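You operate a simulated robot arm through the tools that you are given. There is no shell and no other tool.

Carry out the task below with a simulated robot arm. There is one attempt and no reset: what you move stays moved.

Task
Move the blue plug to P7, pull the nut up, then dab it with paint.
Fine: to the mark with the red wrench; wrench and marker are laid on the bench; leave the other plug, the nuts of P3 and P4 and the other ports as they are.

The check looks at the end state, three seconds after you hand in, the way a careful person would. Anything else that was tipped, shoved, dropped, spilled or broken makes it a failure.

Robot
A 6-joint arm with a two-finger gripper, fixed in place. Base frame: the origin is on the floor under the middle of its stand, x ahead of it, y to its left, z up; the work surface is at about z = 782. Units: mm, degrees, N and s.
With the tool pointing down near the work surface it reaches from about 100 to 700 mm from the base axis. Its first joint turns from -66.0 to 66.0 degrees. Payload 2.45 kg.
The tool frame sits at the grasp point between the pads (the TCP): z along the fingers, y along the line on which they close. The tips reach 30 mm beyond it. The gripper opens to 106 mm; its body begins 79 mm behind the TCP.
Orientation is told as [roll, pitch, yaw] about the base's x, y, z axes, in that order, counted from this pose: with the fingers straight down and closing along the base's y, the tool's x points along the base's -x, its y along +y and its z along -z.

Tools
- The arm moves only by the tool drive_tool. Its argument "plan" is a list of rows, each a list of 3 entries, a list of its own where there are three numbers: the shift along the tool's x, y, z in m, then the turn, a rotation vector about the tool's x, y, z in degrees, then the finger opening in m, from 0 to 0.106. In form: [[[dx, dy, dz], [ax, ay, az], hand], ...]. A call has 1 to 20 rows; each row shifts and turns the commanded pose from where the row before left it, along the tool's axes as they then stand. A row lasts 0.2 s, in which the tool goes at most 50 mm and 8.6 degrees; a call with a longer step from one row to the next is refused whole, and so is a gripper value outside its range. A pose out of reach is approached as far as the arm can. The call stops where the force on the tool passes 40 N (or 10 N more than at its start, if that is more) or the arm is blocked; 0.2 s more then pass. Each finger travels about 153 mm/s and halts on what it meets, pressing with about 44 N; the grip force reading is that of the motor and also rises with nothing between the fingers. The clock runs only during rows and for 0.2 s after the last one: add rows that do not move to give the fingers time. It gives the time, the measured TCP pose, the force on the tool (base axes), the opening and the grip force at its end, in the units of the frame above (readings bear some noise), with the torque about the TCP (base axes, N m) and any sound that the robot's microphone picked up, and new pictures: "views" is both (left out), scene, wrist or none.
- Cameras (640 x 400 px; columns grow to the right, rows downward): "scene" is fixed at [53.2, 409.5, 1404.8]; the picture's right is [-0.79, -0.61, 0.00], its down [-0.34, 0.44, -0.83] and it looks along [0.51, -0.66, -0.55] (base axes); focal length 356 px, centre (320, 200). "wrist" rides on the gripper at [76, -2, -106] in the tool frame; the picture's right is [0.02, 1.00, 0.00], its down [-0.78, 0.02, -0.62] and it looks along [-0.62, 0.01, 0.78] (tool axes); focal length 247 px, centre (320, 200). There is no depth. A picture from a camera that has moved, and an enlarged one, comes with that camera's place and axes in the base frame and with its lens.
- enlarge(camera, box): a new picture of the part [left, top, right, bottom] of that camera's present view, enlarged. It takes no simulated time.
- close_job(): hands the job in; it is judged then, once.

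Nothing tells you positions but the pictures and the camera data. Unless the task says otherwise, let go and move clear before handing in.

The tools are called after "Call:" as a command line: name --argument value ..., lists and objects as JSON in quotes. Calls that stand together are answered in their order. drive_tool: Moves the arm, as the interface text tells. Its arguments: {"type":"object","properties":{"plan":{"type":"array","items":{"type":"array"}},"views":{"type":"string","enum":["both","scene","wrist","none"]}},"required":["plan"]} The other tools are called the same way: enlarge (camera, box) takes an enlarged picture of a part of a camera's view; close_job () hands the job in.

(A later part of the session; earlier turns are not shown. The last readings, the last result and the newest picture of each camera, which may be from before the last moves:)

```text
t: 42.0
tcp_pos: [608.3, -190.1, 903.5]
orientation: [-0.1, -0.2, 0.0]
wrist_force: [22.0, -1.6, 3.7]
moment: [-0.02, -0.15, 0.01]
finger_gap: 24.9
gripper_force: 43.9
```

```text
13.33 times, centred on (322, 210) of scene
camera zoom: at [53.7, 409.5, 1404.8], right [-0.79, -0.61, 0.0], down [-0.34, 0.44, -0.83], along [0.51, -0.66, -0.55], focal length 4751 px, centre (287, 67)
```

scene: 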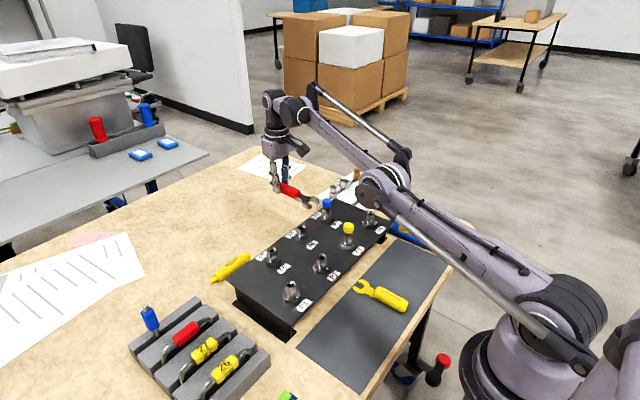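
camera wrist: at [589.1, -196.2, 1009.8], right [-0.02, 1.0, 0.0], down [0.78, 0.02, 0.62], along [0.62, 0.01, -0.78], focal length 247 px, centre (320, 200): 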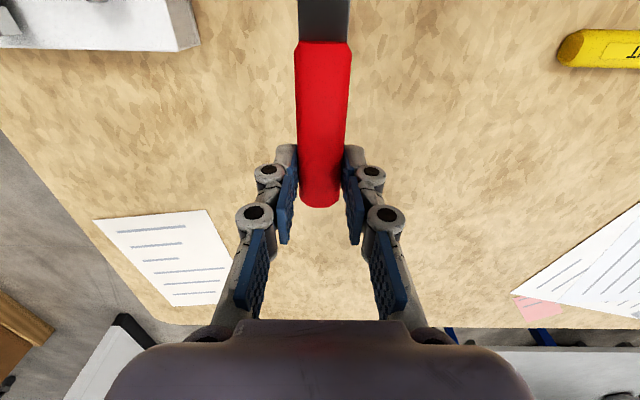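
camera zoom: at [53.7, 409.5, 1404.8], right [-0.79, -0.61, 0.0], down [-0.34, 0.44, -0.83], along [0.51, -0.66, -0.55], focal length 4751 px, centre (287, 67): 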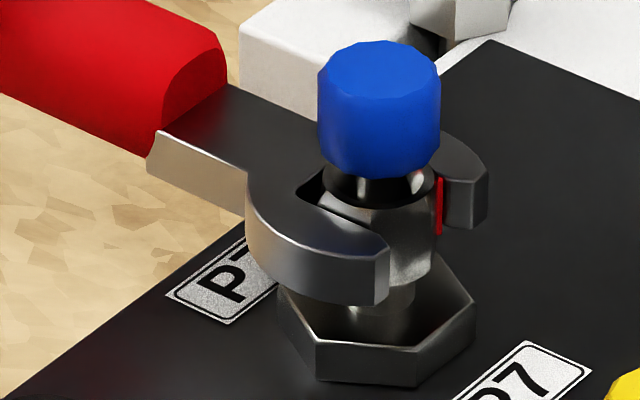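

Throat contact confirmed (22 N). I'll back off 2 mm to remove the push, then begin turning clockwise about the P7 axis (radius ≈110.7 mm) with a small trial arc.

Call:
drive_tool --plan '[[[-0.002, 0, 0], [0, 0, 0], 0.01], [[0, 0, 0], [0, 0, 0], 0.01], [[7e-05, -0.003864, 0], [0, 0, 2], 0.01], [[7e-05, -0.003864, 0], [0, 0, 2], 0.01], [[7e-05, -0.003864, 0], [0, 0, 2], 0.01], [[0, 0, 0], [0, 0, 0], 0.01]]' --views "none"

Call:
enlarge --camera "scene" --box '[305, 195, 340, 225]'

```text
t: 43.4
tcp_pos: [608.5, -201.8, 903.2]
orientation: [0.0, 0.0, -6.1]
wrist_force: [11.3, 1.9, -4.8]
moment: [-0.01, -0.66, -0.29]
finger_gap: 25.1
gripper_force: 44.2
```

```text
13.33 times, centred on (322, 210) of scene
camera zoom: at [53.6, 409.5, 1404.8], right [-0.79, -0.61, 0.0], down [-0.34, 0.44, -0.83], along [0.51, -0.66, -0.55], focal length 4751 px, centre (287, 67)
```

zoom: 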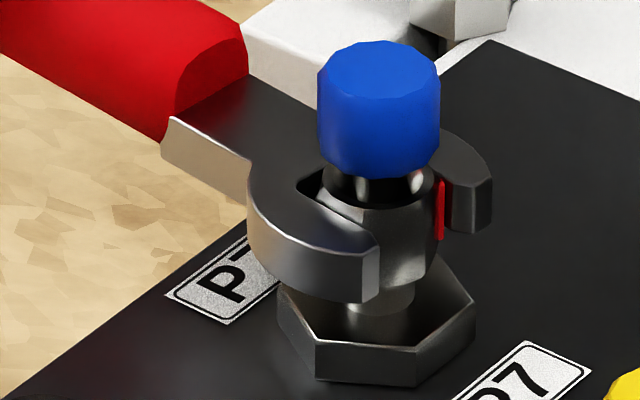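

The nut is turning with the wrench (red line shifting as expected) at low torque. I'll relieve the radial push by 1.5 mm and continue turning.

Call:
drive_tool --plan '[[[-0.0015, 0, 0], [0, 0, 0], 0.01], [[0.00027, -0.0078, 0], [0, 0, 4], 0.01], [[0.00027, -0.0078, 0], [0, 0, 4], 0.01], [[0.00027, -0.0078, 0], [0, 0, 4], 0.01], [[0, 0, 0], [0, 0, 0], 0.01]]' --views "none"

Call:
enlarge --camera "scene" --box '[305, 195, 340, 225]'

```text
t: 44.6
tcp_pos: [604.1, -224.0, 903.9]
orientation: [-0.1, 0.2, -18.1]
wrist_force: [-0.1, 2.6, -0.7]
moment: [0.12, 0.03, -0.34]
finger_gap: 24.8
gripper_force: 43.9
```

```text
13.33 times, centred on (322, 210) of scene
camera zoom: at [53.2, 409.6, 1404.8], right [-0.79, -0.61, 0.0], down [-0.34, 0.44, -0.83], along [0.51, -0.66, -0.55], focal length 4751 px, centre (287, 67)
```

zoom: 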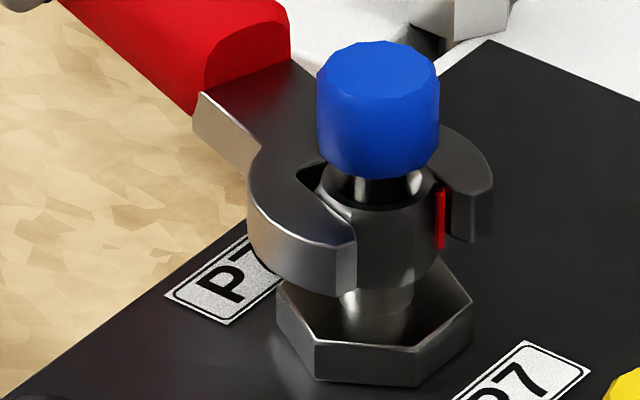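

Low force (2.6 N) and the nut follows. Continuing the stroke to about -58°.

Call:
drive_tool --plan '[[[0.00027, -0.00775, 0], [0, 0, 4], 0.01], [[0.00027, -0.00775, 0], [0, 0, 4], 0.01], [[0.00027, -0.00775, 0], [0, 0, 4], 0.01], [[0.00027, -0.00775, 0], [0, 0, 4], 0.01], [[0.00027, -0.00775, 0], [0, 0, 4], 0.01], [[0.00027, -0.00775, 0], [0, 0, 4], 0.01], [[0.00027, -0.00775, 0], [0, 0, 4], 0.01], [[0.00027, -0.00775, 0], [0, 0, 4], 0.01], [[0.00027, -0.00775, 0], [0, 0, 4], 0.01], [[0.00027, -0.00775, 0], [0, 0, 4], 0.01], [[0, 0, 0], [0, 0, 0], 0.01]]'

Call:
enlarge --camera "scene" --box '[305, 190, 345, 225]'

```text
t: 47.0
tcp_pos: [556.8, -284.2, 903.7]
orientation: [0.0, 0.1, -58.1]
wrist_force: [5.5, 6.8, -1.8]
moment: [0.03, -0.25, -0.88]
finger_gap: 24.9
gripper_force: 43.6
camera wrist: at [516.1, -219.9, 1011.1], right [0.84, 0.55, 0.0], down [0.43, -0.66, 0.62], along [0.34, -0.52, -0.78], focal length 247 px, centre (320, 200)
```

scene: 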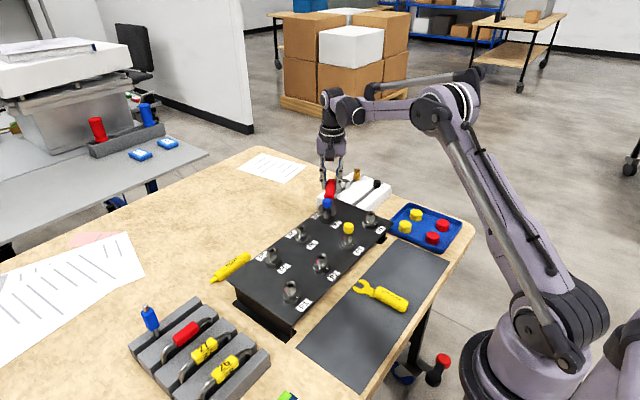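
wrist: 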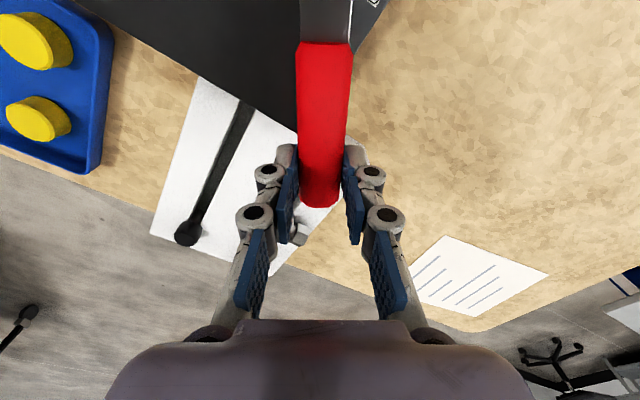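

```text
11.43 times, centred on (325, 208) of scene
camera zoom: at [53.4, 409.6, 1404.8], right [-0.79, -0.61, 0.0], down [-0.34, 0.44, -0.83], along [0.51, -0.66, -0.55], focal length 4073 px, centre (263, 114)
```

zoom: 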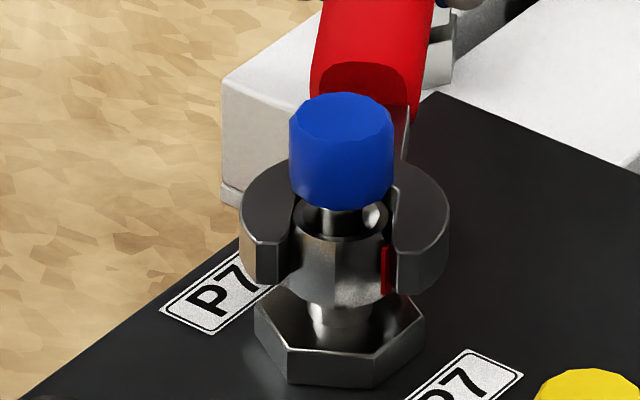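

The handle end is passing over the first silver fitting on the fixture; I need to check the vertical clearance there.

Call:
enlarge --camera "scene" --box '[310, 160, 370, 215]'

Call:
enlarge --camera "wrist" --box '[240, 140, 400, 280]'

```text
7.27 times, centred on (340, 188) of scene
camera zoom: at [53.4, 409.6, 1404.8], right [-0.79, -0.61, 0.0], down [-0.34, 0.44, -0.83], along [0.51, -0.66, -0.55], focal length 2592 px, centre (174, 291)
```

zoom: 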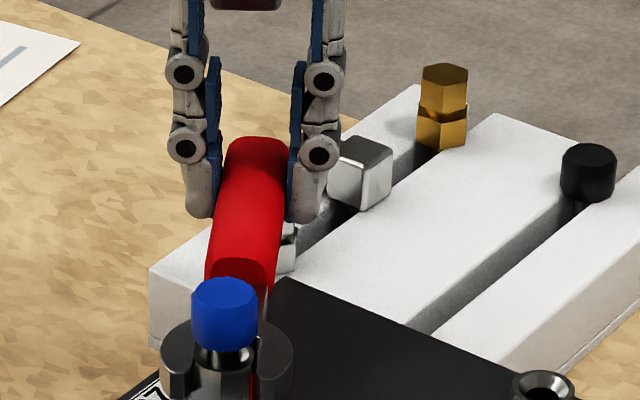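

```text
2.86 times, centred on (320, 210) of wrist
camera zoom: at [516.1, -219.9, 1011.1], right [0.84, 0.55, 0.0], down [0.43, -0.66, 0.62], along [0.34, -0.52, -0.78], focal length 706 px, centre (320, 171)
```

zoom: 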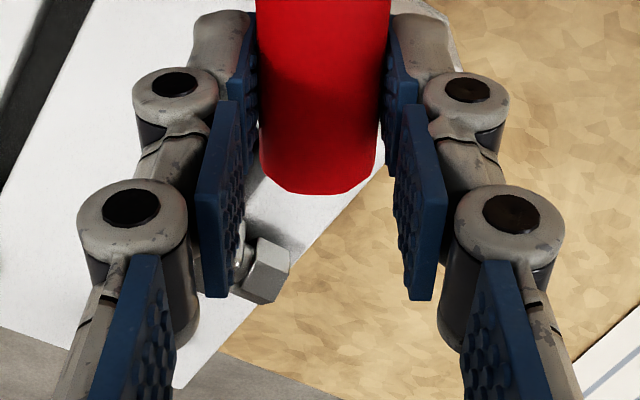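

No contact with the fitting (the reaction is at the nut only), but clearance is small, so I'll raise 1.5 mm, relieve the lateral load by 0.7 mm and continue to about -90°.

Call:
drive_tool --plan '[[[0, 0.0007, -0.0015], [0, 0, 0], 0.01], [[0.00027, -0.0077, 0], [0, 0, 4], 0.01], [[0.00027, -0.0077, 0], [0, 0, 4], 0.01], [[0.00027, -0.0077, 0], [0, 0, 4], 0.01], [[0.00027, -0.0077, 0], [0, 0, 4], 0.01], [[0.00027, -0.0077, 0], [0, 0, 4], 0.01], [[0.00027, -0.0077, 0], [0, 0, 4], 0.01], [[0.00027, -0.0077, 0], [0, 0, 4], 0.01], [[0.00027, -0.0077, 0], [0, 0, 4], 0.01], [[0, 0, 0], [0, 0, 0], 0.01]]'

Call:
enlarge --camera "scene" --box '[310, 180, 390, 235]'

```text
t: 49.2
tcp_pos: [498.1, -301.1, 905.5]
orientation: [-0.1, -0.1, -90.1]
wrist_force: [6.5, 0.0, -1.2]
moment: [-0.1, -0.14, -0.6]
finger_gap: 24.9
gripper_force: 44.1
camera wrist: at [497.7, -224.1, 1012.5], right [1.0, 0.02, 0.0], down [0.02, -0.78, 0.62], along [0.01, -0.62, -0.78], focal length 247 px, centre (320, 200)
```

scene: 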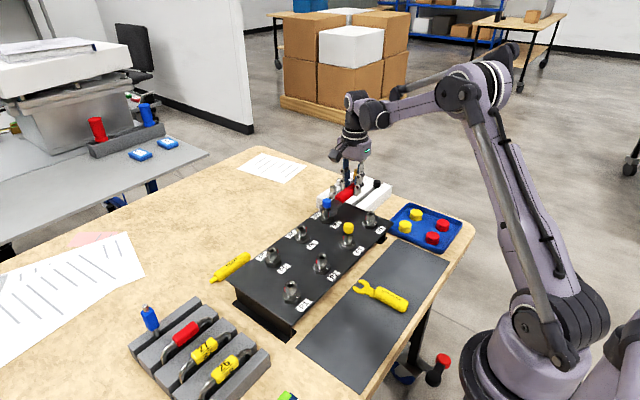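
wrist: 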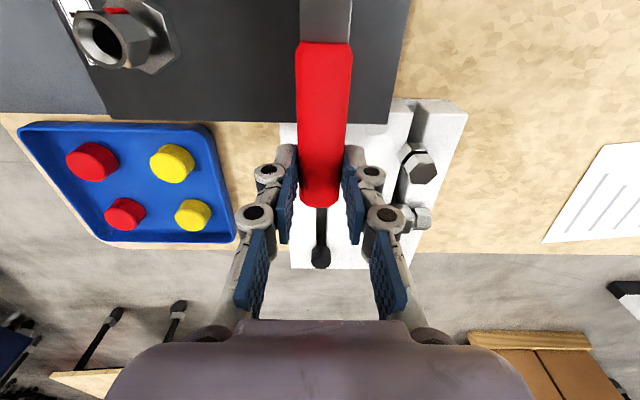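

```text
7.27 times, centred on (350, 208) of scene
camera zoom: at [53.4, 409.5, 1404.8], right [-0.79, -0.61, 0.0], down [-0.34, 0.44, -0.83], along [0.51, -0.66, -0.55], focal length 2592 px, centre (102, 146)
```

zoom: 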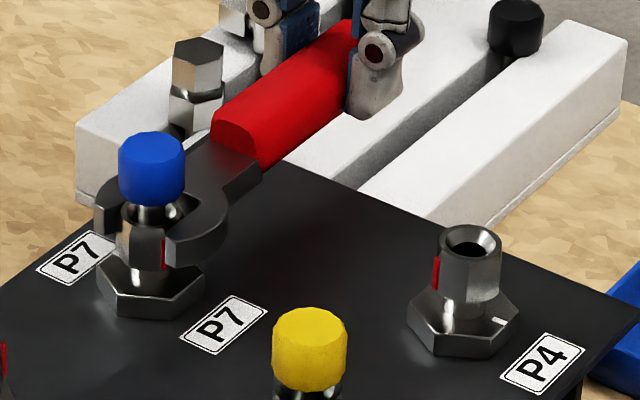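

Passed the fitting cleanly; it stands untouched. Small lateral load of 6.5 N, so I'll shift +0.7 mm in x and carry on to -106°, watching P4.

Call:
drive_tool --plan '[[[0, 0.0007, 0], [0, 0, 0], 0.01], [[0.00027, -0.0077, 0], [0, 0, 4], 0.01], [[0.00027, -0.0077, 0], [0, 0, 4], 0.01], [[0.00027, -0.0077, 0], [0, 0, 4], 0.01], [[0.00027, -0.0077, 0], [0, 0, 4], 0.01], [[0, 0, 0], [0, 0, 0], 0.01]]'

Call:
enlarge --camera "scene" --box '[310, 180, 390, 235]'

Call:
enlarge --camera "wrist" --box '[160, 0, 400, 200]'

```text
t: 50.6
tcp_pos: [467.9, -296.2, 905.6]
orientation: [0.0, 0.0, -106.1]
wrist_force: [0.1, -0.9, -0.6]
moment: [-0.06, -0.05, -0.07]
finger_gap: 24.9
gripper_force: 43.6
camera wrist: at [489.3, -221.8, 1012.5], right [0.97, -0.26, 0.0], down [-0.2, -0.76, 0.62], along [-0.16, -0.6, -0.78], focal length 247 px, centre (320, 200)
```

scene: 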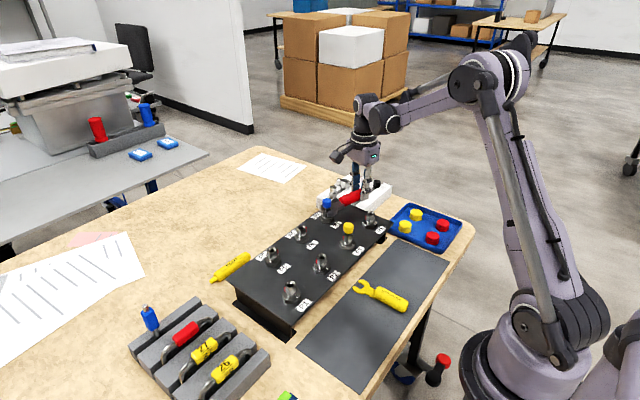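
wrist: 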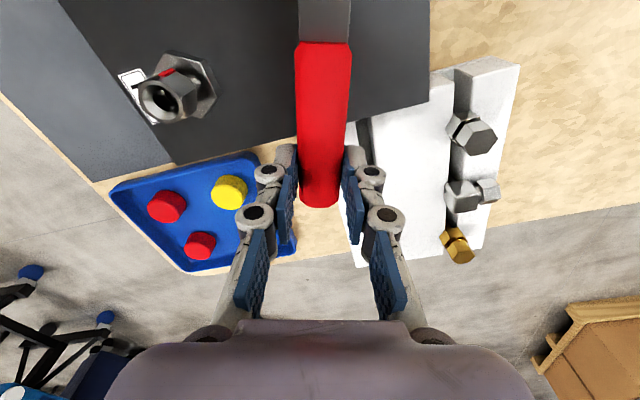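

```text
7.27 times, centred on (350, 208) of scene
camera zoom: at [53.2, 409.5, 1404.8], right [-0.79, -0.61, 0.0], down [-0.34, 0.44, -0.83], along [0.51, -0.66, -0.55], focal length 2592 px, centre (102, 146)
```

zoom: 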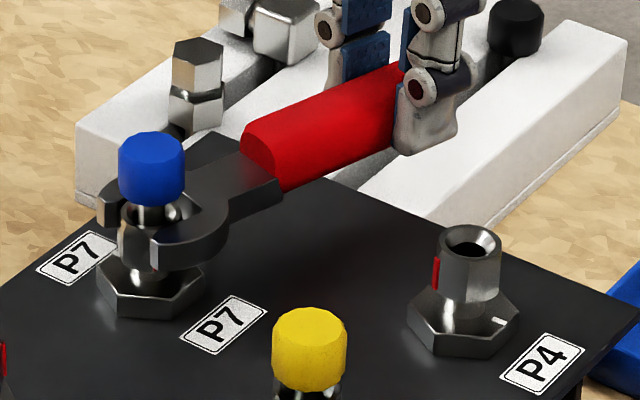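

```text
2.00 times, centred on (280, 100) of wrist
camera zoom: at [489.3, -221.8, 1012.5], right [0.97, -0.26, 0.0], down [-0.2, -0.76, 0.62], along [-0.16, -0.6, -0.78], focal length 494 px, centre (400, 400)
```

zoom: 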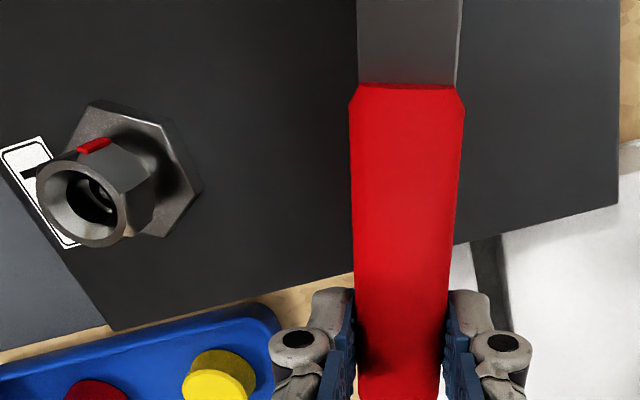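

Forces are near zero and P4 is well clear. I'll finish this stroke to about -121°.

Call:
drive_tool --plan '[[[0.0002, -0.0067, 0], [0, 0, 3.5], 0.01], [[0.0002, -0.0067, 0], [0, 0, 3.5], 0.01], [[0.0002, -0.0067, 0], [0, 0, 3.5], 0.01], [[0.0002, -0.0067, 0], [0, 0, 3.5], 0.01], [[0, -0.0019, 0], [0, 0, 1], 0.01], [[0, 0, 0], [0, 0, 0], 0.01]]'

Call:
enlarge --camera "scene" --box '[305, 180, 385, 235]'

Call:
enlarge --camera "scene" --box '[310, 195, 345, 225]'

```text
t: 52.0
tcp_pos: [441.8, -285.3, 905.6]
orientation: [0.0, 0.0, -121.2]
wrist_force: [0.4, 0.7, -1.4]
moment: [-0.05, 0.03, 0.01]
finger_gap: 24.9
gripper_force: 43.6
camera wrist: at [481.4, -218.1, 1012.8], right [0.87, -0.5, 0.0], down [-0.39, -0.68, 0.62], along [-0.31, -0.54, -0.78], focal length 247 px, centre (320, 200)
```

scene: 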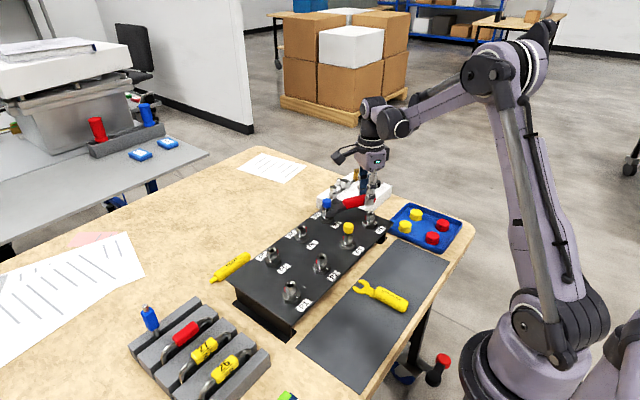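
wrist: 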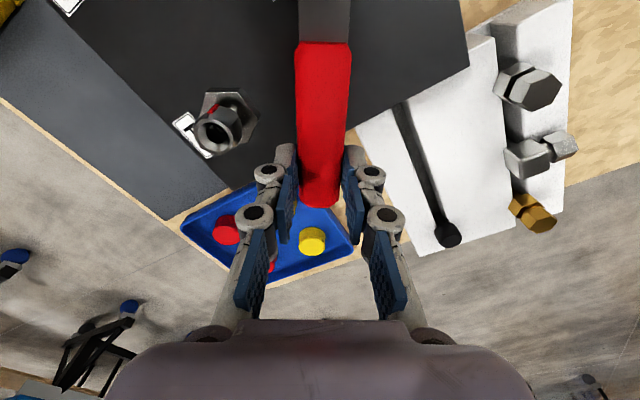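

```text
7.27 times, centred on (345, 208) of scene
camera zoom: at [53.2, 409.5, 1404.8], right [-0.79, -0.61, 0.0], down [-0.34, 0.44, -0.83], along [0.51, -0.66, -0.55], focal length 2592 px, centre (138, 146)
```

zoom: 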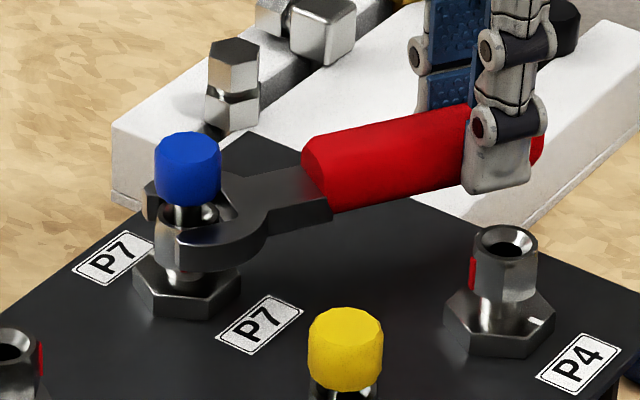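

```text
13.33 times, centred on (328, 210) of scene
camera zoom: at [53.2, 409.5, 1404.8], right [-0.79, -0.61, 0.0], down [-0.34, 0.44, -0.83], along [0.51, -0.66, -0.55], focal length 4751 px, centre (220, 67)
```

zoom: 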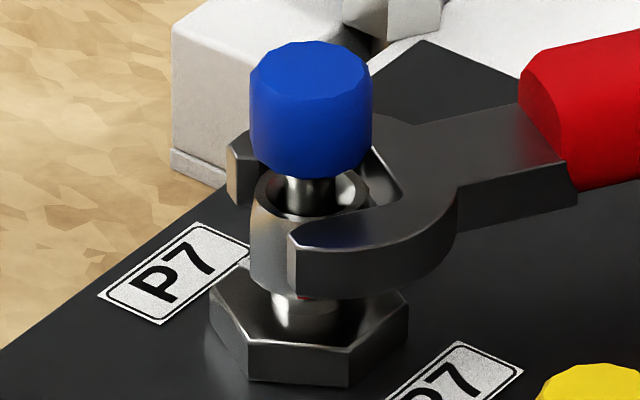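

The stroke is done: the red line now faces the scene camera (~120° turned) and the nut has moved down about 3 mm, so clockwise is indeed pulling it up. I'll ease the wrench back 1°, and slide it off radially.

Call:
drive_tool --plan '[[[0, 0.0019, 0], [0, 0, -1], 0.01], [[0, 0, 0], [0, 0, 0], 0.01], [[-0.005, 0, 0], [0, 0, 0], 0.01], [[-0.008, 0, 0], [0, 0, 0], 0.01], [[-0.009, 0, 0], [0, 0, 0], 0.01], [[-0.009, 0, 0], [0, 0, 0], 0.01], [[-0.009, 0, 0], [0, 0, 0], 0.01], [[0, 0, 0], [0, 0, 0], 0.01]]'

Call:
enlarge --camera "scene" --box '[310, 195, 345, 225]'

Call:
enlarge --camera "scene" --box '[305, 170, 405, 235]'

```text
t: 53.8
tcp_pos: [425.8, -322.0, 905.3]
orientation: [0.0, -0.2, -120.0]
wrist_force: [1.1, -0.5, -1.2]
moment: [-0.05, 0.04, 0.0]
finger_gap: 24.9
gripper_force: 44.7
camera wrist: at [462.3, -253.4, 1012.4], right [0.88, -0.48, 0.0], down [-0.38, -0.69, 0.62], along [-0.3, -0.55, -0.78], focal length 247 px, centre (320, 200)
```

scene: 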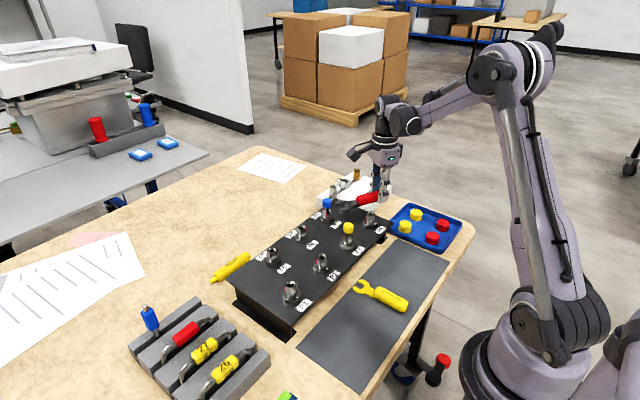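
wrist: 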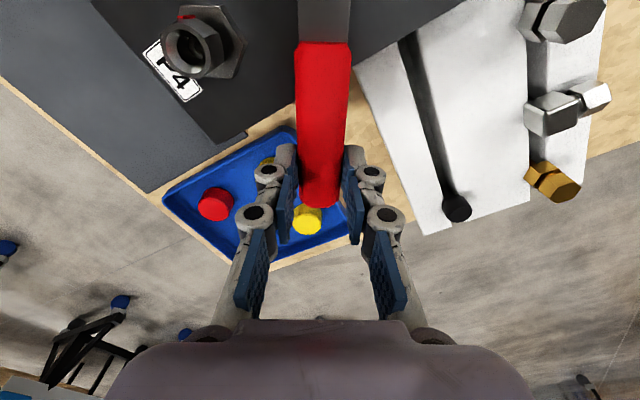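

```text
13.33 times, centred on (328, 210) of scene
camera zoom: at [53.2, 409.5, 1404.8], right [-0.79, -0.61, 0.0], down [-0.34, 0.44, -0.83], along [0.51, -0.66, -0.55], focal length 4751 px, centre (220, 67)
```

zoom: 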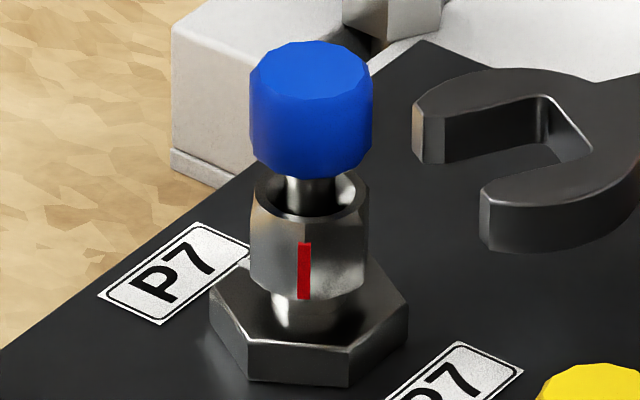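

```text
6.15 times, centred on (355, 202) of scene
camera zoom: at [53.2, 409.5, 1404.8], right [-0.79, -0.61, 0.0], down [-0.34, 0.44, -0.83], along [0.51, -0.66, -0.55], focal length 2193 px, centre (105, 185)
```

zoom: 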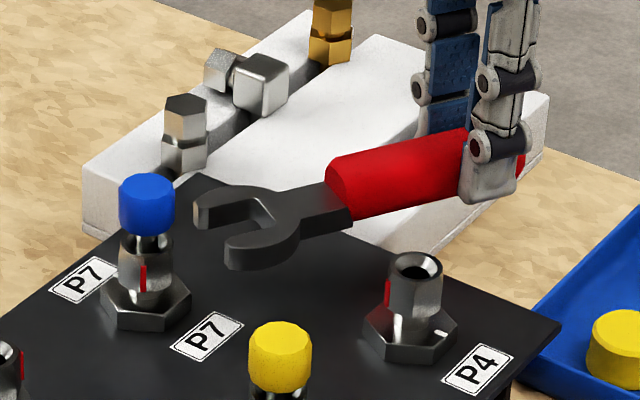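

The wrench slid off cleanly, and the nut turned about 118°. I'll zoom further to measure the nut angle, then lift and return to the +x side.

Call:
enlarge --camera "scene" --box '[320, 205, 340, 222]'

Call:
drive_tool --plan '[[[0, 0, -0.015], [0, 0, 0], 0.01], [[0, 0, -0.015], [0, 0, 0], 0.01], [[0, 0, -0.015], [0, 0, 0], 0.01], [[0, 0, 0], [0, 0, 0], 0.01]]' --views "none"

```text
16.00 times, centred on (330, 214) of scene
camera zoom: at [53.2, 409.5, 1404.8], right [-0.79, -0.61, 0.0], down [-0.34, 0.44, -0.83], along [0.51, -0.66, -0.55], focal length 5702 px, centre (160, -16)
```

zoom: 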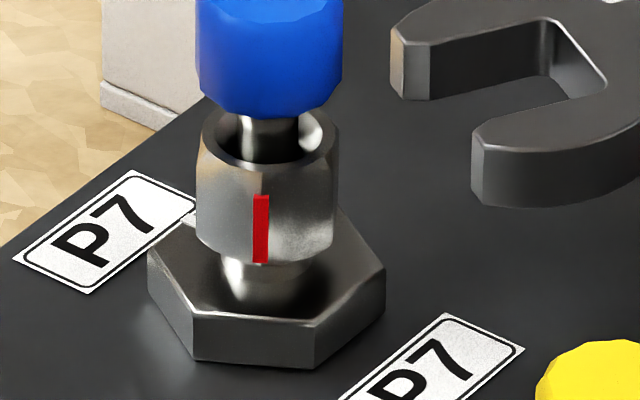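

```text
t: 54.8
tcp_pos: [424.2, -318.3, 950.4]
orientation: [0.1, -0.1, -120.0]
wrist_force: [-0.4, -0.8, -0.7]
moment: [-0.03, 0.05, -0.03]
finger_gap: 25.2
gripper_force: 43.9
```

Nut angle measured: turned about 117.5°, so the wrench must go back on at yaw ≈ +2.5°. I'll raise a bit, turn the tool there, then travel to the +x side above plug height.

Call:
drive_tool --plan '[[[0, 0, -0.01], [0, 0, 0], 0.01], [[0, 0, 0], [0, 0, -8.2], 0.01], [[0, 0, 0], [0, 0, -8.2], 0.01], [[0, 0, 0], [0, 0, -8.2], 0.01], [[0, 0, 0], [0, 0, -8.2], 0.01], [[0, 0, 0], [0, 0, -8.2], 0.01], [[0, 0, 0], [0, 0, -8.2], 0.01], [[0, 0, 0], [0, 0, -8.2], 0.01], [[0, 0, 0], [0, 0, -8.2], 0.01], [[0, 0, 0], [0, 0, -8.2], 0.01], [[0, 0, 0], [0, 0, -8.2], 0.01], [[0, 0, 0], [0, 0, -8.2], 0.01], [[0, 0, 0], [0, 0, -8.2], 0.01], [[0, 0, 0], [0, 0, -8.2], 0.01], [[0, 0, 0], [0, 0, -8.2], 0.01], [[0, 0, 0], [0, 0, -7.7], 0.01], [[0, 0, 0], [0, 0, 0], 0.01]]' --views "none"

```text
t: 58.4
tcp_pos: [424.9, -319.6, 960.9]
orientation: [-0.1, 0.1, 2.6]
wrist_force: [0.2, -0.1, -0.8]
moment: [0.01, -0.07, -0.01]
finger_gap: 25.0
gripper_force: 43.7
```

Call:
drive_tool --plan '[[[-0.0368, 0.021, 0], [0, 0, 0], 0.01], [[-0.0368, 0.021, 0], [0, 0, 0], 0.01], [[-0.0368, 0.021, 0], [0, 0, 0], 0.01], [[-0.0368, 0.021, 0], [0, 0, 0], 0.01], [[-0.0368, 0.021, 0], [0, 0, 0], 0.01], [[-0.0368, 0.021, 0], [0, 0, 0], 0.01], [[0, 0, 0], [0, 0, 0], 0.01]]'

```text
t: 60.0
tcp_pos: [640.2, -183.6, 961.6]
orientation: [0.0, 0.0, 2.5]
wrist_force: [1.0, 0.2, -0.9]
moment: [-0.05, -0.08, -0.02]
finger_gap: 25.1
gripper_force: 44.0
camera wrist: at [564.8, -188.6, 1069.0], right [-0.06, 1.0, 0.0], down [0.78, 0.05, 0.62], along [0.62, 0.04, -0.78], focal length 247 px, centre (320, 200)
```

scene: 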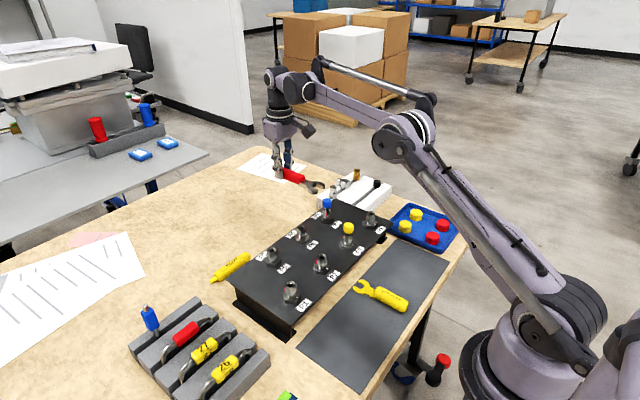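
wrist: 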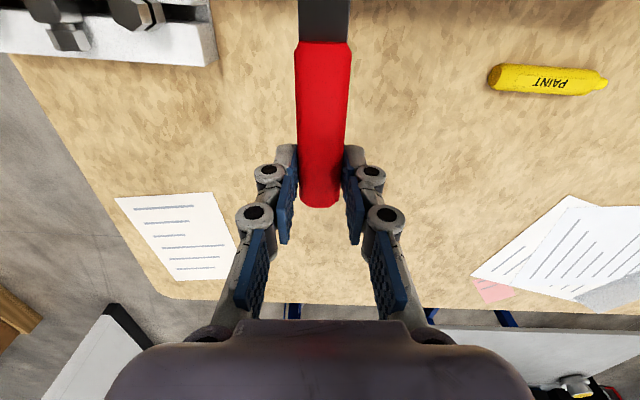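

In position without reach problems. Descending in small steps.

Call:
drive_tool --plan '[[[0, 0, 0.01], [0, 0, 0], 0.01], [[0, 0, 0.01], [0, 0, 0], 0.01], [[0, 0, 0.01], [0, 0, 0], 0.01], [[0, 0, 0], [0, 0, 0], 0.01]]' --views "none"

Call:
drive_tool --plan '[[[0, 0, 0.01], [0, 0, 0], 0.01], [[0, 0, 0.01], [0, 0, 0], 0.01], [[0, 0, 0.009], [0, 0, 0], 0.01], [[0, 0, 0], [0, 0, 0], 0.01], [[0, 0, 0], [0, 0, 0], 0.01]]' --views "none"

Call:
drive_tool --plan '[[[0, 0, 0], [0, 0, 0], 0.01]]' --views "none"

Call:
drive_tool --plan '[[[0, 0, 0], [0, 0, 0], 0.01]]' --views "none"

Call:
enlarge --camera "scene" --box '[305, 195, 340, 225]'

```text
t: 61.0
tcp_pos: [639.9, -184.1, 930.3]
orientation: [0.1, 0.0, 2.5]
wrist_force: [-0.8, 0.4, -0.5]
moment: [0.02, -0.04, 0.03]
finger_gap: 25.3
gripper_force: 43.4
```

```text
t: 62.2
tcp_pos: [639.1, -183.7, 900.3]
orientation: [-0.1, 0.0, 2.5]
wrist_force: [0.1, 0.1, -1.4]
moment: [-0.02, -0.05, -0.01]
finger_gap: 25.0
gripper_force: 44.1
```

```text
t: 62.6
tcp_pos: [639.3, -185.7, 901.3]
orientation: [0.0, 0.1, 2.5]
wrist_force: [0.1, -0.7, -1.4]
moment: [0.03, -0.05, 0.02]
finger_gap: 25.3
gripper_force: 44.2
```

```text
t: 63.0
tcp_pos: [639.4, -184.6, 901.3]
orientation: [0.0, 0.0, 2.5]
wrist_force: [-0.9, -0.2, -0.6]
moment: [0.01, -0.07, -0.01]
finger_gap: 24.7
gripper_force: 44.1
```

```text
13.33 times, centred on (322, 210) of scene
camera zoom: at [53.2, 409.5, 1404.8], right [-0.79, -0.61, 0.0], down [-0.34, 0.44, -0.83], along [0.51, -0.66, -0.55], focal length 4751 px, centre (287, 67)
```

zoom: 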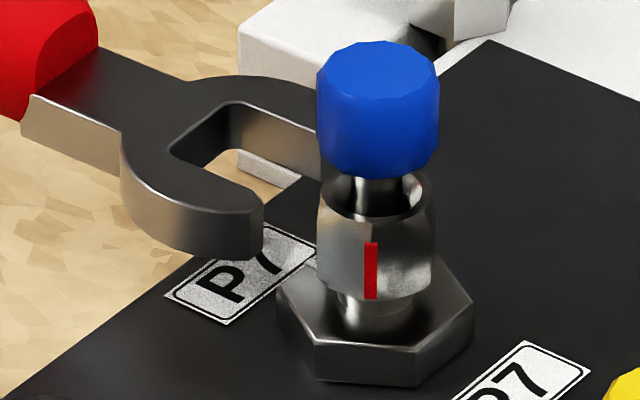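

Height is right (head 868–878, nut 865–883). I'll correct y by +0.6 mm and slide back on.

Call:
drive_tool --plan '[[[0.004, 0.0006, 0], [0, 0, 0], 0.01], [[0.004, 0, 0], [0, 0, 0], 0.01], [[0.004, 0, 0], [0, 0, 0], 0.01], [[0.003, 0, 0], [0, 0, 0], 0.01], [[0, 0, 0], [0, 0, 0], 0.01]]' --views "none"

Call:
enlarge --camera "scene" --box '[305, 195, 340, 225]'

```text
t: 64.2
tcp_pos: [623.7, -185.3, 901.4]
orientation: [0.1, 0.1, 2.6]
wrist_force: [0.2, 0.6, -1.7]
moment: [-0.01, -0.09, -0.15]
finger_gap: 25.0
gripper_force: 44.0
```

```text
13.33 times, centred on (322, 210) of scene
camera zoom: at [53.2, 409.5, 1404.8], right [-0.79, -0.61, 0.0], down [-0.34, 0.44, -0.83], along [0.51, -0.66, -0.55], focal length 4751 px, centre (287, 67)
```

zoom: 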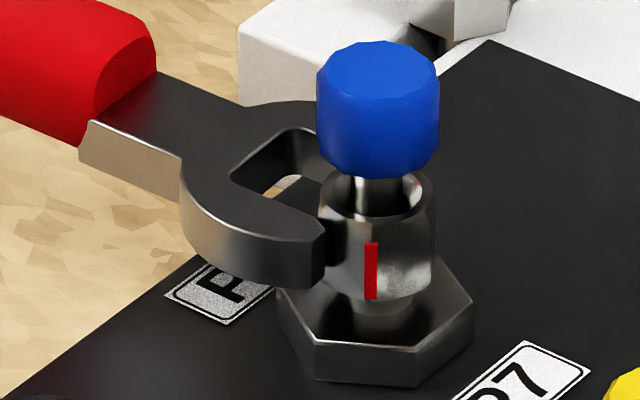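

Call:
drive_tool --plan '[[[0.002, 0.0002, 0], [0, 0, 0], 0.01], [[0.003, 0, 0], [0, 0, 0], 0.01], [[0.003, 0, 0], [0, 0, 0], 0.01], [[0, 0, 0], [0, 0, 0], 0.01]]' --views "none"

Call:
drive_tool --plan '[[[0.002, 0, 0], [0, 0, 0], 0.01], [[0.0015, 0, 0], [0, 0, 0], 0.01], [[0, 0, 0], [0, 0, 0], 0.01]]' --views "none"

Call:
enlarge --camera "scene" --box '[305, 195, 340, 225]'

```text
t: 65.2
tcp_pos: [616.5, -185.7, 902.2]
orientation: [-0.1, 0.1, 2.5]
wrist_force: [0.3, 1.1, -1.2]
moment: [0.01, -0.05, -0.13]
finger_gap: 25.0
gripper_force: 44.1
```

```text
t: 66.0
tcp_pos: [614.1, -185.0, 901.6]
orientation: [-0.1, 0.1, 2.4]
wrist_force: [0.3, 1.9, -1.8]
moment: [0.05, -0.09, -0.25]
finger_gap: 25.3
gripper_force: 43.5
```

```text
13.33 times, centred on (322, 210) of scene
camera zoom: at [53.2, 409.6, 1404.8], right [-0.79, -0.61, 0.0], down [-0.34, 0.44, -0.83], along [0.51, -0.66, -0.55], focal length 4751 px, centre (287, 67)
```

zoom: 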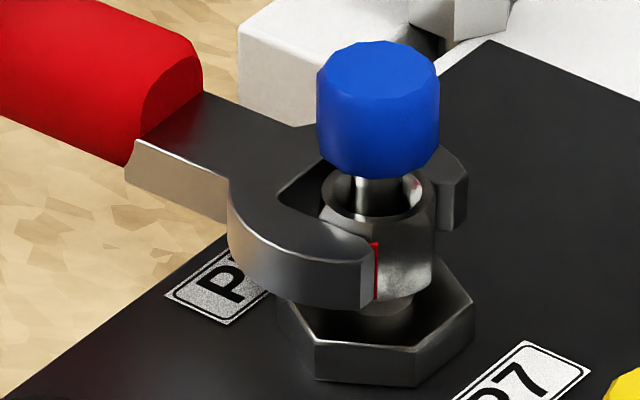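

Call:
drive_tool --plan '[[[0.0015, 0, 0], [0, 0, 0], 0.01], [[0.0015, 0.0002, 0], [0, 0, 0], 0.01], [[0, 0, 0], [0, 0, 0], 0.01]]' --views "none"

Call:
drive_tool --plan '[[[0.001, 0, 0], [0, 0, 0], 0.01], [[0, 0, 0], [0, 0, 0], 0.01]]' --views "none"

```text
t: 66.8
tcp_pos: [610.0, -185.9, 900.9]
orientation: [0.0, 0.0, 2.5]
wrist_force: [0.9, 1.7, -1.0]
moment: [0.05, -0.03, -0.07]
finger_gap: 25.2
gripper_force: 44.1
```

```text
t: 67.4
tcp_pos: [609.5, -185.1, 901.3]
orientation: [-0.2, 0.0, 2.5]
wrist_force: [0.7, 1.1, -2.3]
moment: [0.02, -0.09, -0.04]
finger_gap: 25.0
gripper_force: 44.0
```

Engaged with light forces. I'll raise 1.5 mm for clearance over the fitting and run the second clockwise stroke.

Call:
drive_tool --plan '[[[0, 0, -0.0015], [0, 0, 0], 0.01], [[0.00027, -0.00764, 0], [0, 0, 4], 0.01], [[0.00027, -0.00764, 0], [0, 0, 4], 0.01], [[0.00027, -0.00764, 0], [0, 0, 4], 0.01], [[0.00027, -0.00764, 0], [0, 0, 4], 0.01], [[0.00027, -0.00764, 0], [0, 0, 4], 0.01], [[0, 0, 0], [0, 0, 0], 0.01]]' --views "none"

Call:
enlarge --camera "scene" --box '[305, 195, 340, 225]'

```text
t: 69.0
tcp_pos: [603.7, -223.3, 903.0]
orientation: [0.0, 0.0, -17.6]
wrist_force: [2.8, 2.6, -2.2]
moment: [0.07, -0.16, -0.34]
finger_gap: 25.0
gripper_force: 43.7
```

```text
13.33 times, centred on (322, 210) of scene
camera zoom: at [53.3, 409.6, 1404.8], right [-0.79, -0.61, 0.0], down [-0.34, 0.44, -0.83], along [0.51, -0.66, -0.55], focal length 4751 px, centre (287, 67)
```

zoom: 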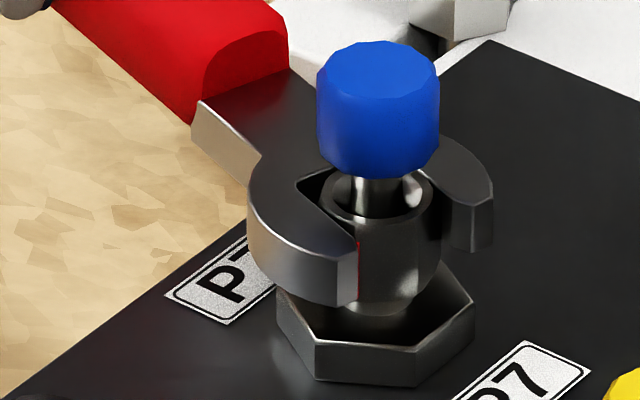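

Call:
drive_tool --plan '[[[0.00027, -0.00764, 0], [0, 0, 4], 0.01], [[0.00027, -0.00764, 0], [0, 0, 4], 0.01], [[0.00027, -0.00764, 0], [0, 0, 4], 0.01], [[0.00027, -0.00764, 0], [0, 0, 4], 0.01], [[0.00027, -0.00764, 0], [0, 0, 4], 0.01], [[0.00027, -0.00764, 0], [0, 0, 4], 0.01], [[0.00027, -0.00764, 0], [0, 0, 4], 0.01], [[0, 0, 0], [0, 0, 0], 0.01]]' --views "none"

Call:
enlarge --camera "scene" --box '[305, 165, 365, 225]'

```text
t: 70.8
tcp_pos: [575.5, -267.8, 902.7]
orientation: [-0.1, 0.0, -45.6]
wrist_force: [6.1, 3.3, -0.8]
moment: [0.02, -0.22, -0.47]
finger_gap: 24.8
gripper_force: 43.9
```

```text
6.67 times, centred on (335, 195) of scene
camera zoom: at [53.4, 409.6, 1404.8], right [-0.79, -0.61, 0.0], down [-0.34, 0.44, -0.83], along [0.51, -0.66, -0.55], focal length 2376 px, centre (220, 233)
```

zoom: 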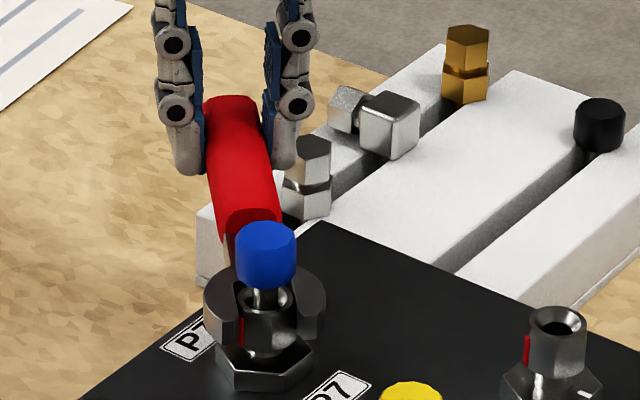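

Same slight lateral build-up; I'll shift +0.6 mm, raise 1 mm over the fitting, and continue past it.

Call:
drive_tool --plan '[[[0, 0.0006, -0.001], [0, 0, 0], 0.01], [[0.00027, -0.00766, 0], [0, 0, 4], 0.01], [[0.00027, -0.00766, 0], [0, 0, 4], 0.01], [[0.00027, -0.00766, 0], [0, 0, 4], 0.01], [[0.00027, -0.00766, 0], [0, 0, 4], 0.01], [[0.00027, -0.00766, 0], [0, 0, 4], 0.01], [[0.00027, -0.00766, 0], [0, 0, 4], 0.01], [[0.00027, -0.00766, 0], [0, 0, 4], 0.01], [[0.00027, -0.00766, 0], [0, 0, 4], 0.01], [[0, 0, 0], [0, 0, 0], 0.01]]' --views "none"

Call:
enlarge --camera "scene" --box '[305, 165, 365, 225]'

```text
t: 73.0
tcp_pos: [523.0, -296.4, 904.7]
orientation: [0.0, -0.1, -77.6]
wrist_force: [6.1, 3.8, -5.4]
moment: [-0.29, -0.3, -0.29]
finger_gap: 25.1
gripper_force: 44.5
```

```text
6.67 times, centred on (335, 195) of scene
camera zoom: at [53.4, 409.6, 1404.8], right [-0.79, -0.61, 0.0], down [-0.34, 0.44, -0.83], along [0.51, -0.66, -0.55], focal length 2376 px, centre (220, 233)
```

zoom: 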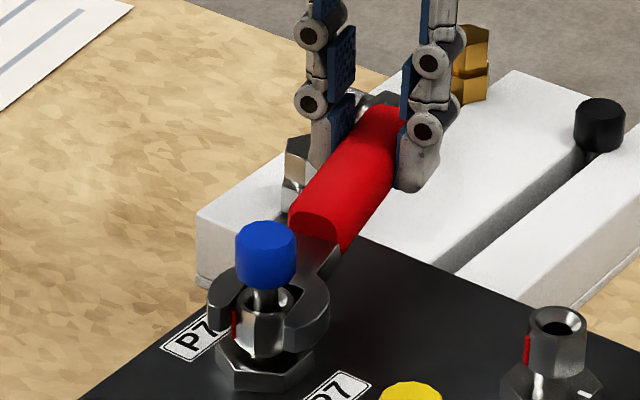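

Past the fitting. I'll follow the nut down by 2.5 mm, ease 0.4 mm laterally, and continue to about -105°.

Call:
drive_tool --plan '[[[0, 0.0004, 0.0025], [0, 0, 0], 0.01], [[0.00027, -0.00766, 0], [0, 0, 4], 0.01], [[0.00027, -0.00766, 0], [0, 0, 4], 0.01], [[0.00027, -0.00766, 0], [0, 0, 4], 0.01], [[0.00027, -0.00766, 0], [0, 0, 4], 0.01], [[0.00027, -0.00766, 0], [0, 0, 4], 0.01], [[0.00027, -0.00766, 0], [0, 0, 4], 0.01], [[0.00027, -0.00766, 0], [0, 0, 4], 0.01], [[0, 0, 0], [0, 0, 0], 0.01]]' --views "none"

Call:
enlarge --camera "scene" --box '[305, 170, 385, 235]'

Call:
enlarge --camera "scene" --box '[310, 195, 345, 225]'

```text
t: 75.0
tcp_pos: [470.7, -294.3, 901.0]
orientation: [0.0, -0.1, -105.5]
wrist_force: [6.4, 1.2, -11.6]
moment: [-1.12, 0.15, -0.1]
finger_gap: 24.9
gripper_force: 44.2
```

```text
6.15 times, centred on (345, 202) of scene
camera zoom: at [53.5, 409.4, 1404.8], right [-0.79, -0.61, 0.0], down [-0.34, 0.44, -0.83], along [0.51, -0.66, -0.55], focal length 2193 px, centre (166, 185)
```

zoom: 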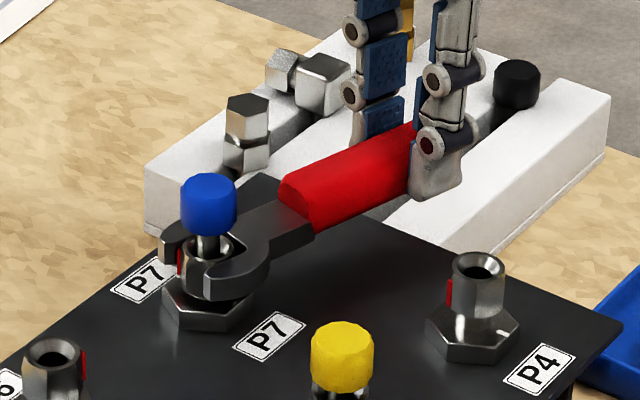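

```text
13.33 times, centred on (328, 210) of scene
camera zoom: at [53.5, 409.4, 1404.8], right [-0.79, -0.61, 0.0], down [-0.34, 0.44, -0.83], along [0.51, -0.66, -0.55], focal length 4751 px, centre (220, 67)
```

zoom: 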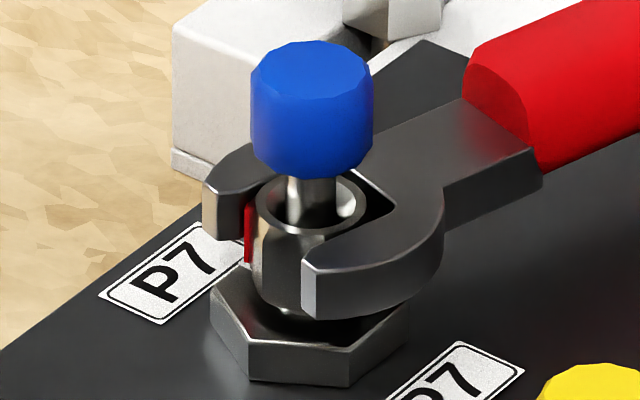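

The nut pulls the wrench down with it (Fz -12 N). I'll follow down 2 mm and continue in small steps.

Call:
drive_tool --plan '[[[0, 0.0003, 0.002], [0, 0, 0], 0.01], [[0.00027, -0.00766, 0], [0, 0, 4], 0.01], [[0.00027, -0.00766, 0.0003], [0, 0, 4], 0.01], [[0.00027, -0.00766, 0.0003], [0, 0, 4], 0.01], [[0, 0, 0], [0, 0, 0], 0.01]]' --views "none"

Call:
enlarge --camera "scene" --box '[310, 195, 345, 225]'

```text
t: 76.2
tcp_pos: [448.3, -285.9, 899.1]
orientation: [0.1, 0.0, -117.6]
wrist_force: [7.9, -3.2, 9.1]
moment: [0.84, -0.75, -0.42]
finger_gap: 25.0
gripper_force: 44.3
```

```text
13.33 times, centred on (328, 210) of scene
camera zoom: at [53.3, 409.5, 1404.8], right [-0.79, -0.61, 0.0], down [-0.34, 0.44, -0.83], along [0.51, -0.66, -0.55], focal length 4751 px, centre (220, 67)
```

zoom: 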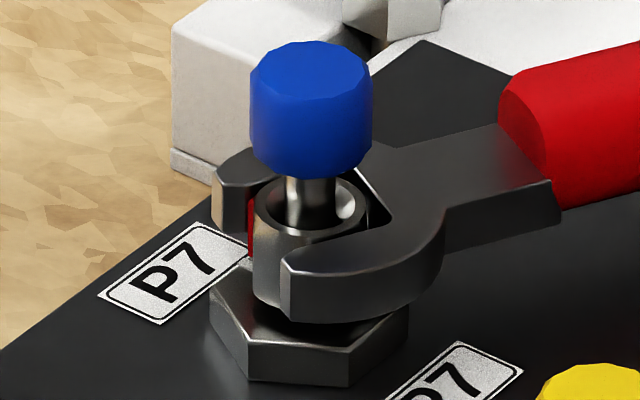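

Slight over-lowering (now +9 N), so I'll raise 1 mm and finish to about -123.5°, which accounts for ~3.8° of jaw play.

Call:
drive_tool --plan '[[[0, 0.0003, -0.001], [0, 0, 0], 0.01], [[0.00015, -0.00565, 0], [0, 0, 2.95], 0.01], [[0.00015, -0.00565, 0], [0, 0, 2.95], 0.01], [[0, 0, 0], [0, 0, 0], 0.01]]' --views "none"

Call:
enlarge --camera "scene" --box '[310, 195, 345, 225]'

Call:
enlarge --camera "scene" --box '[330, 180, 400, 235]'

```text
t: 77.2
tcp_pos: [439.0, -280.5, 901.3]
orientation: [0.0, -0.1, -123.5]
wrist_force: [9.1, 1.5, -13.4]
moment: [-1.06, 0.51, -0.1]
finger_gap: 24.9
gripper_force: 44.1
```

```text
13.33 times, centred on (328, 210) of scene
camera zoom: at [53.6, 409.5, 1404.8], right [-0.79, -0.61, 0.0], down [-0.34, 0.44, -0.83], along [0.51, -0.66, -0.55], focal length 4751 px, centre (220, 67)
```

zoom: 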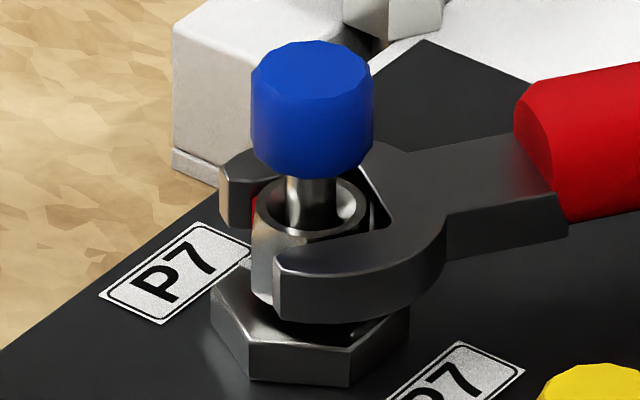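

```text
7.27 times, centred on (365, 208) of scene
camera zoom: at [53.6, 409.5, 1404.8], right [-0.79, -0.61, 0.0], down [-0.34, 0.44, -0.83], along [0.51, -0.66, -0.55], focal length 2592 px, centre (-7, 146)
```

zoom: 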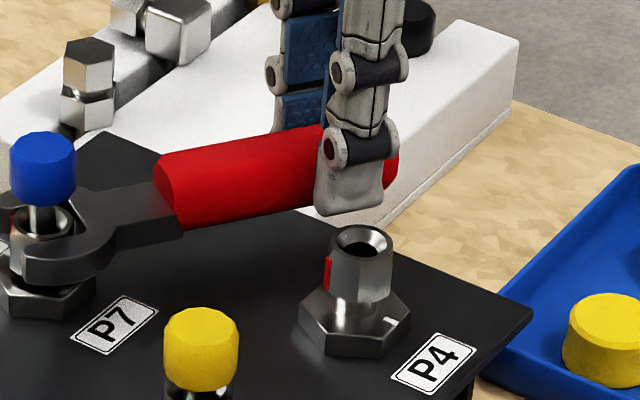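

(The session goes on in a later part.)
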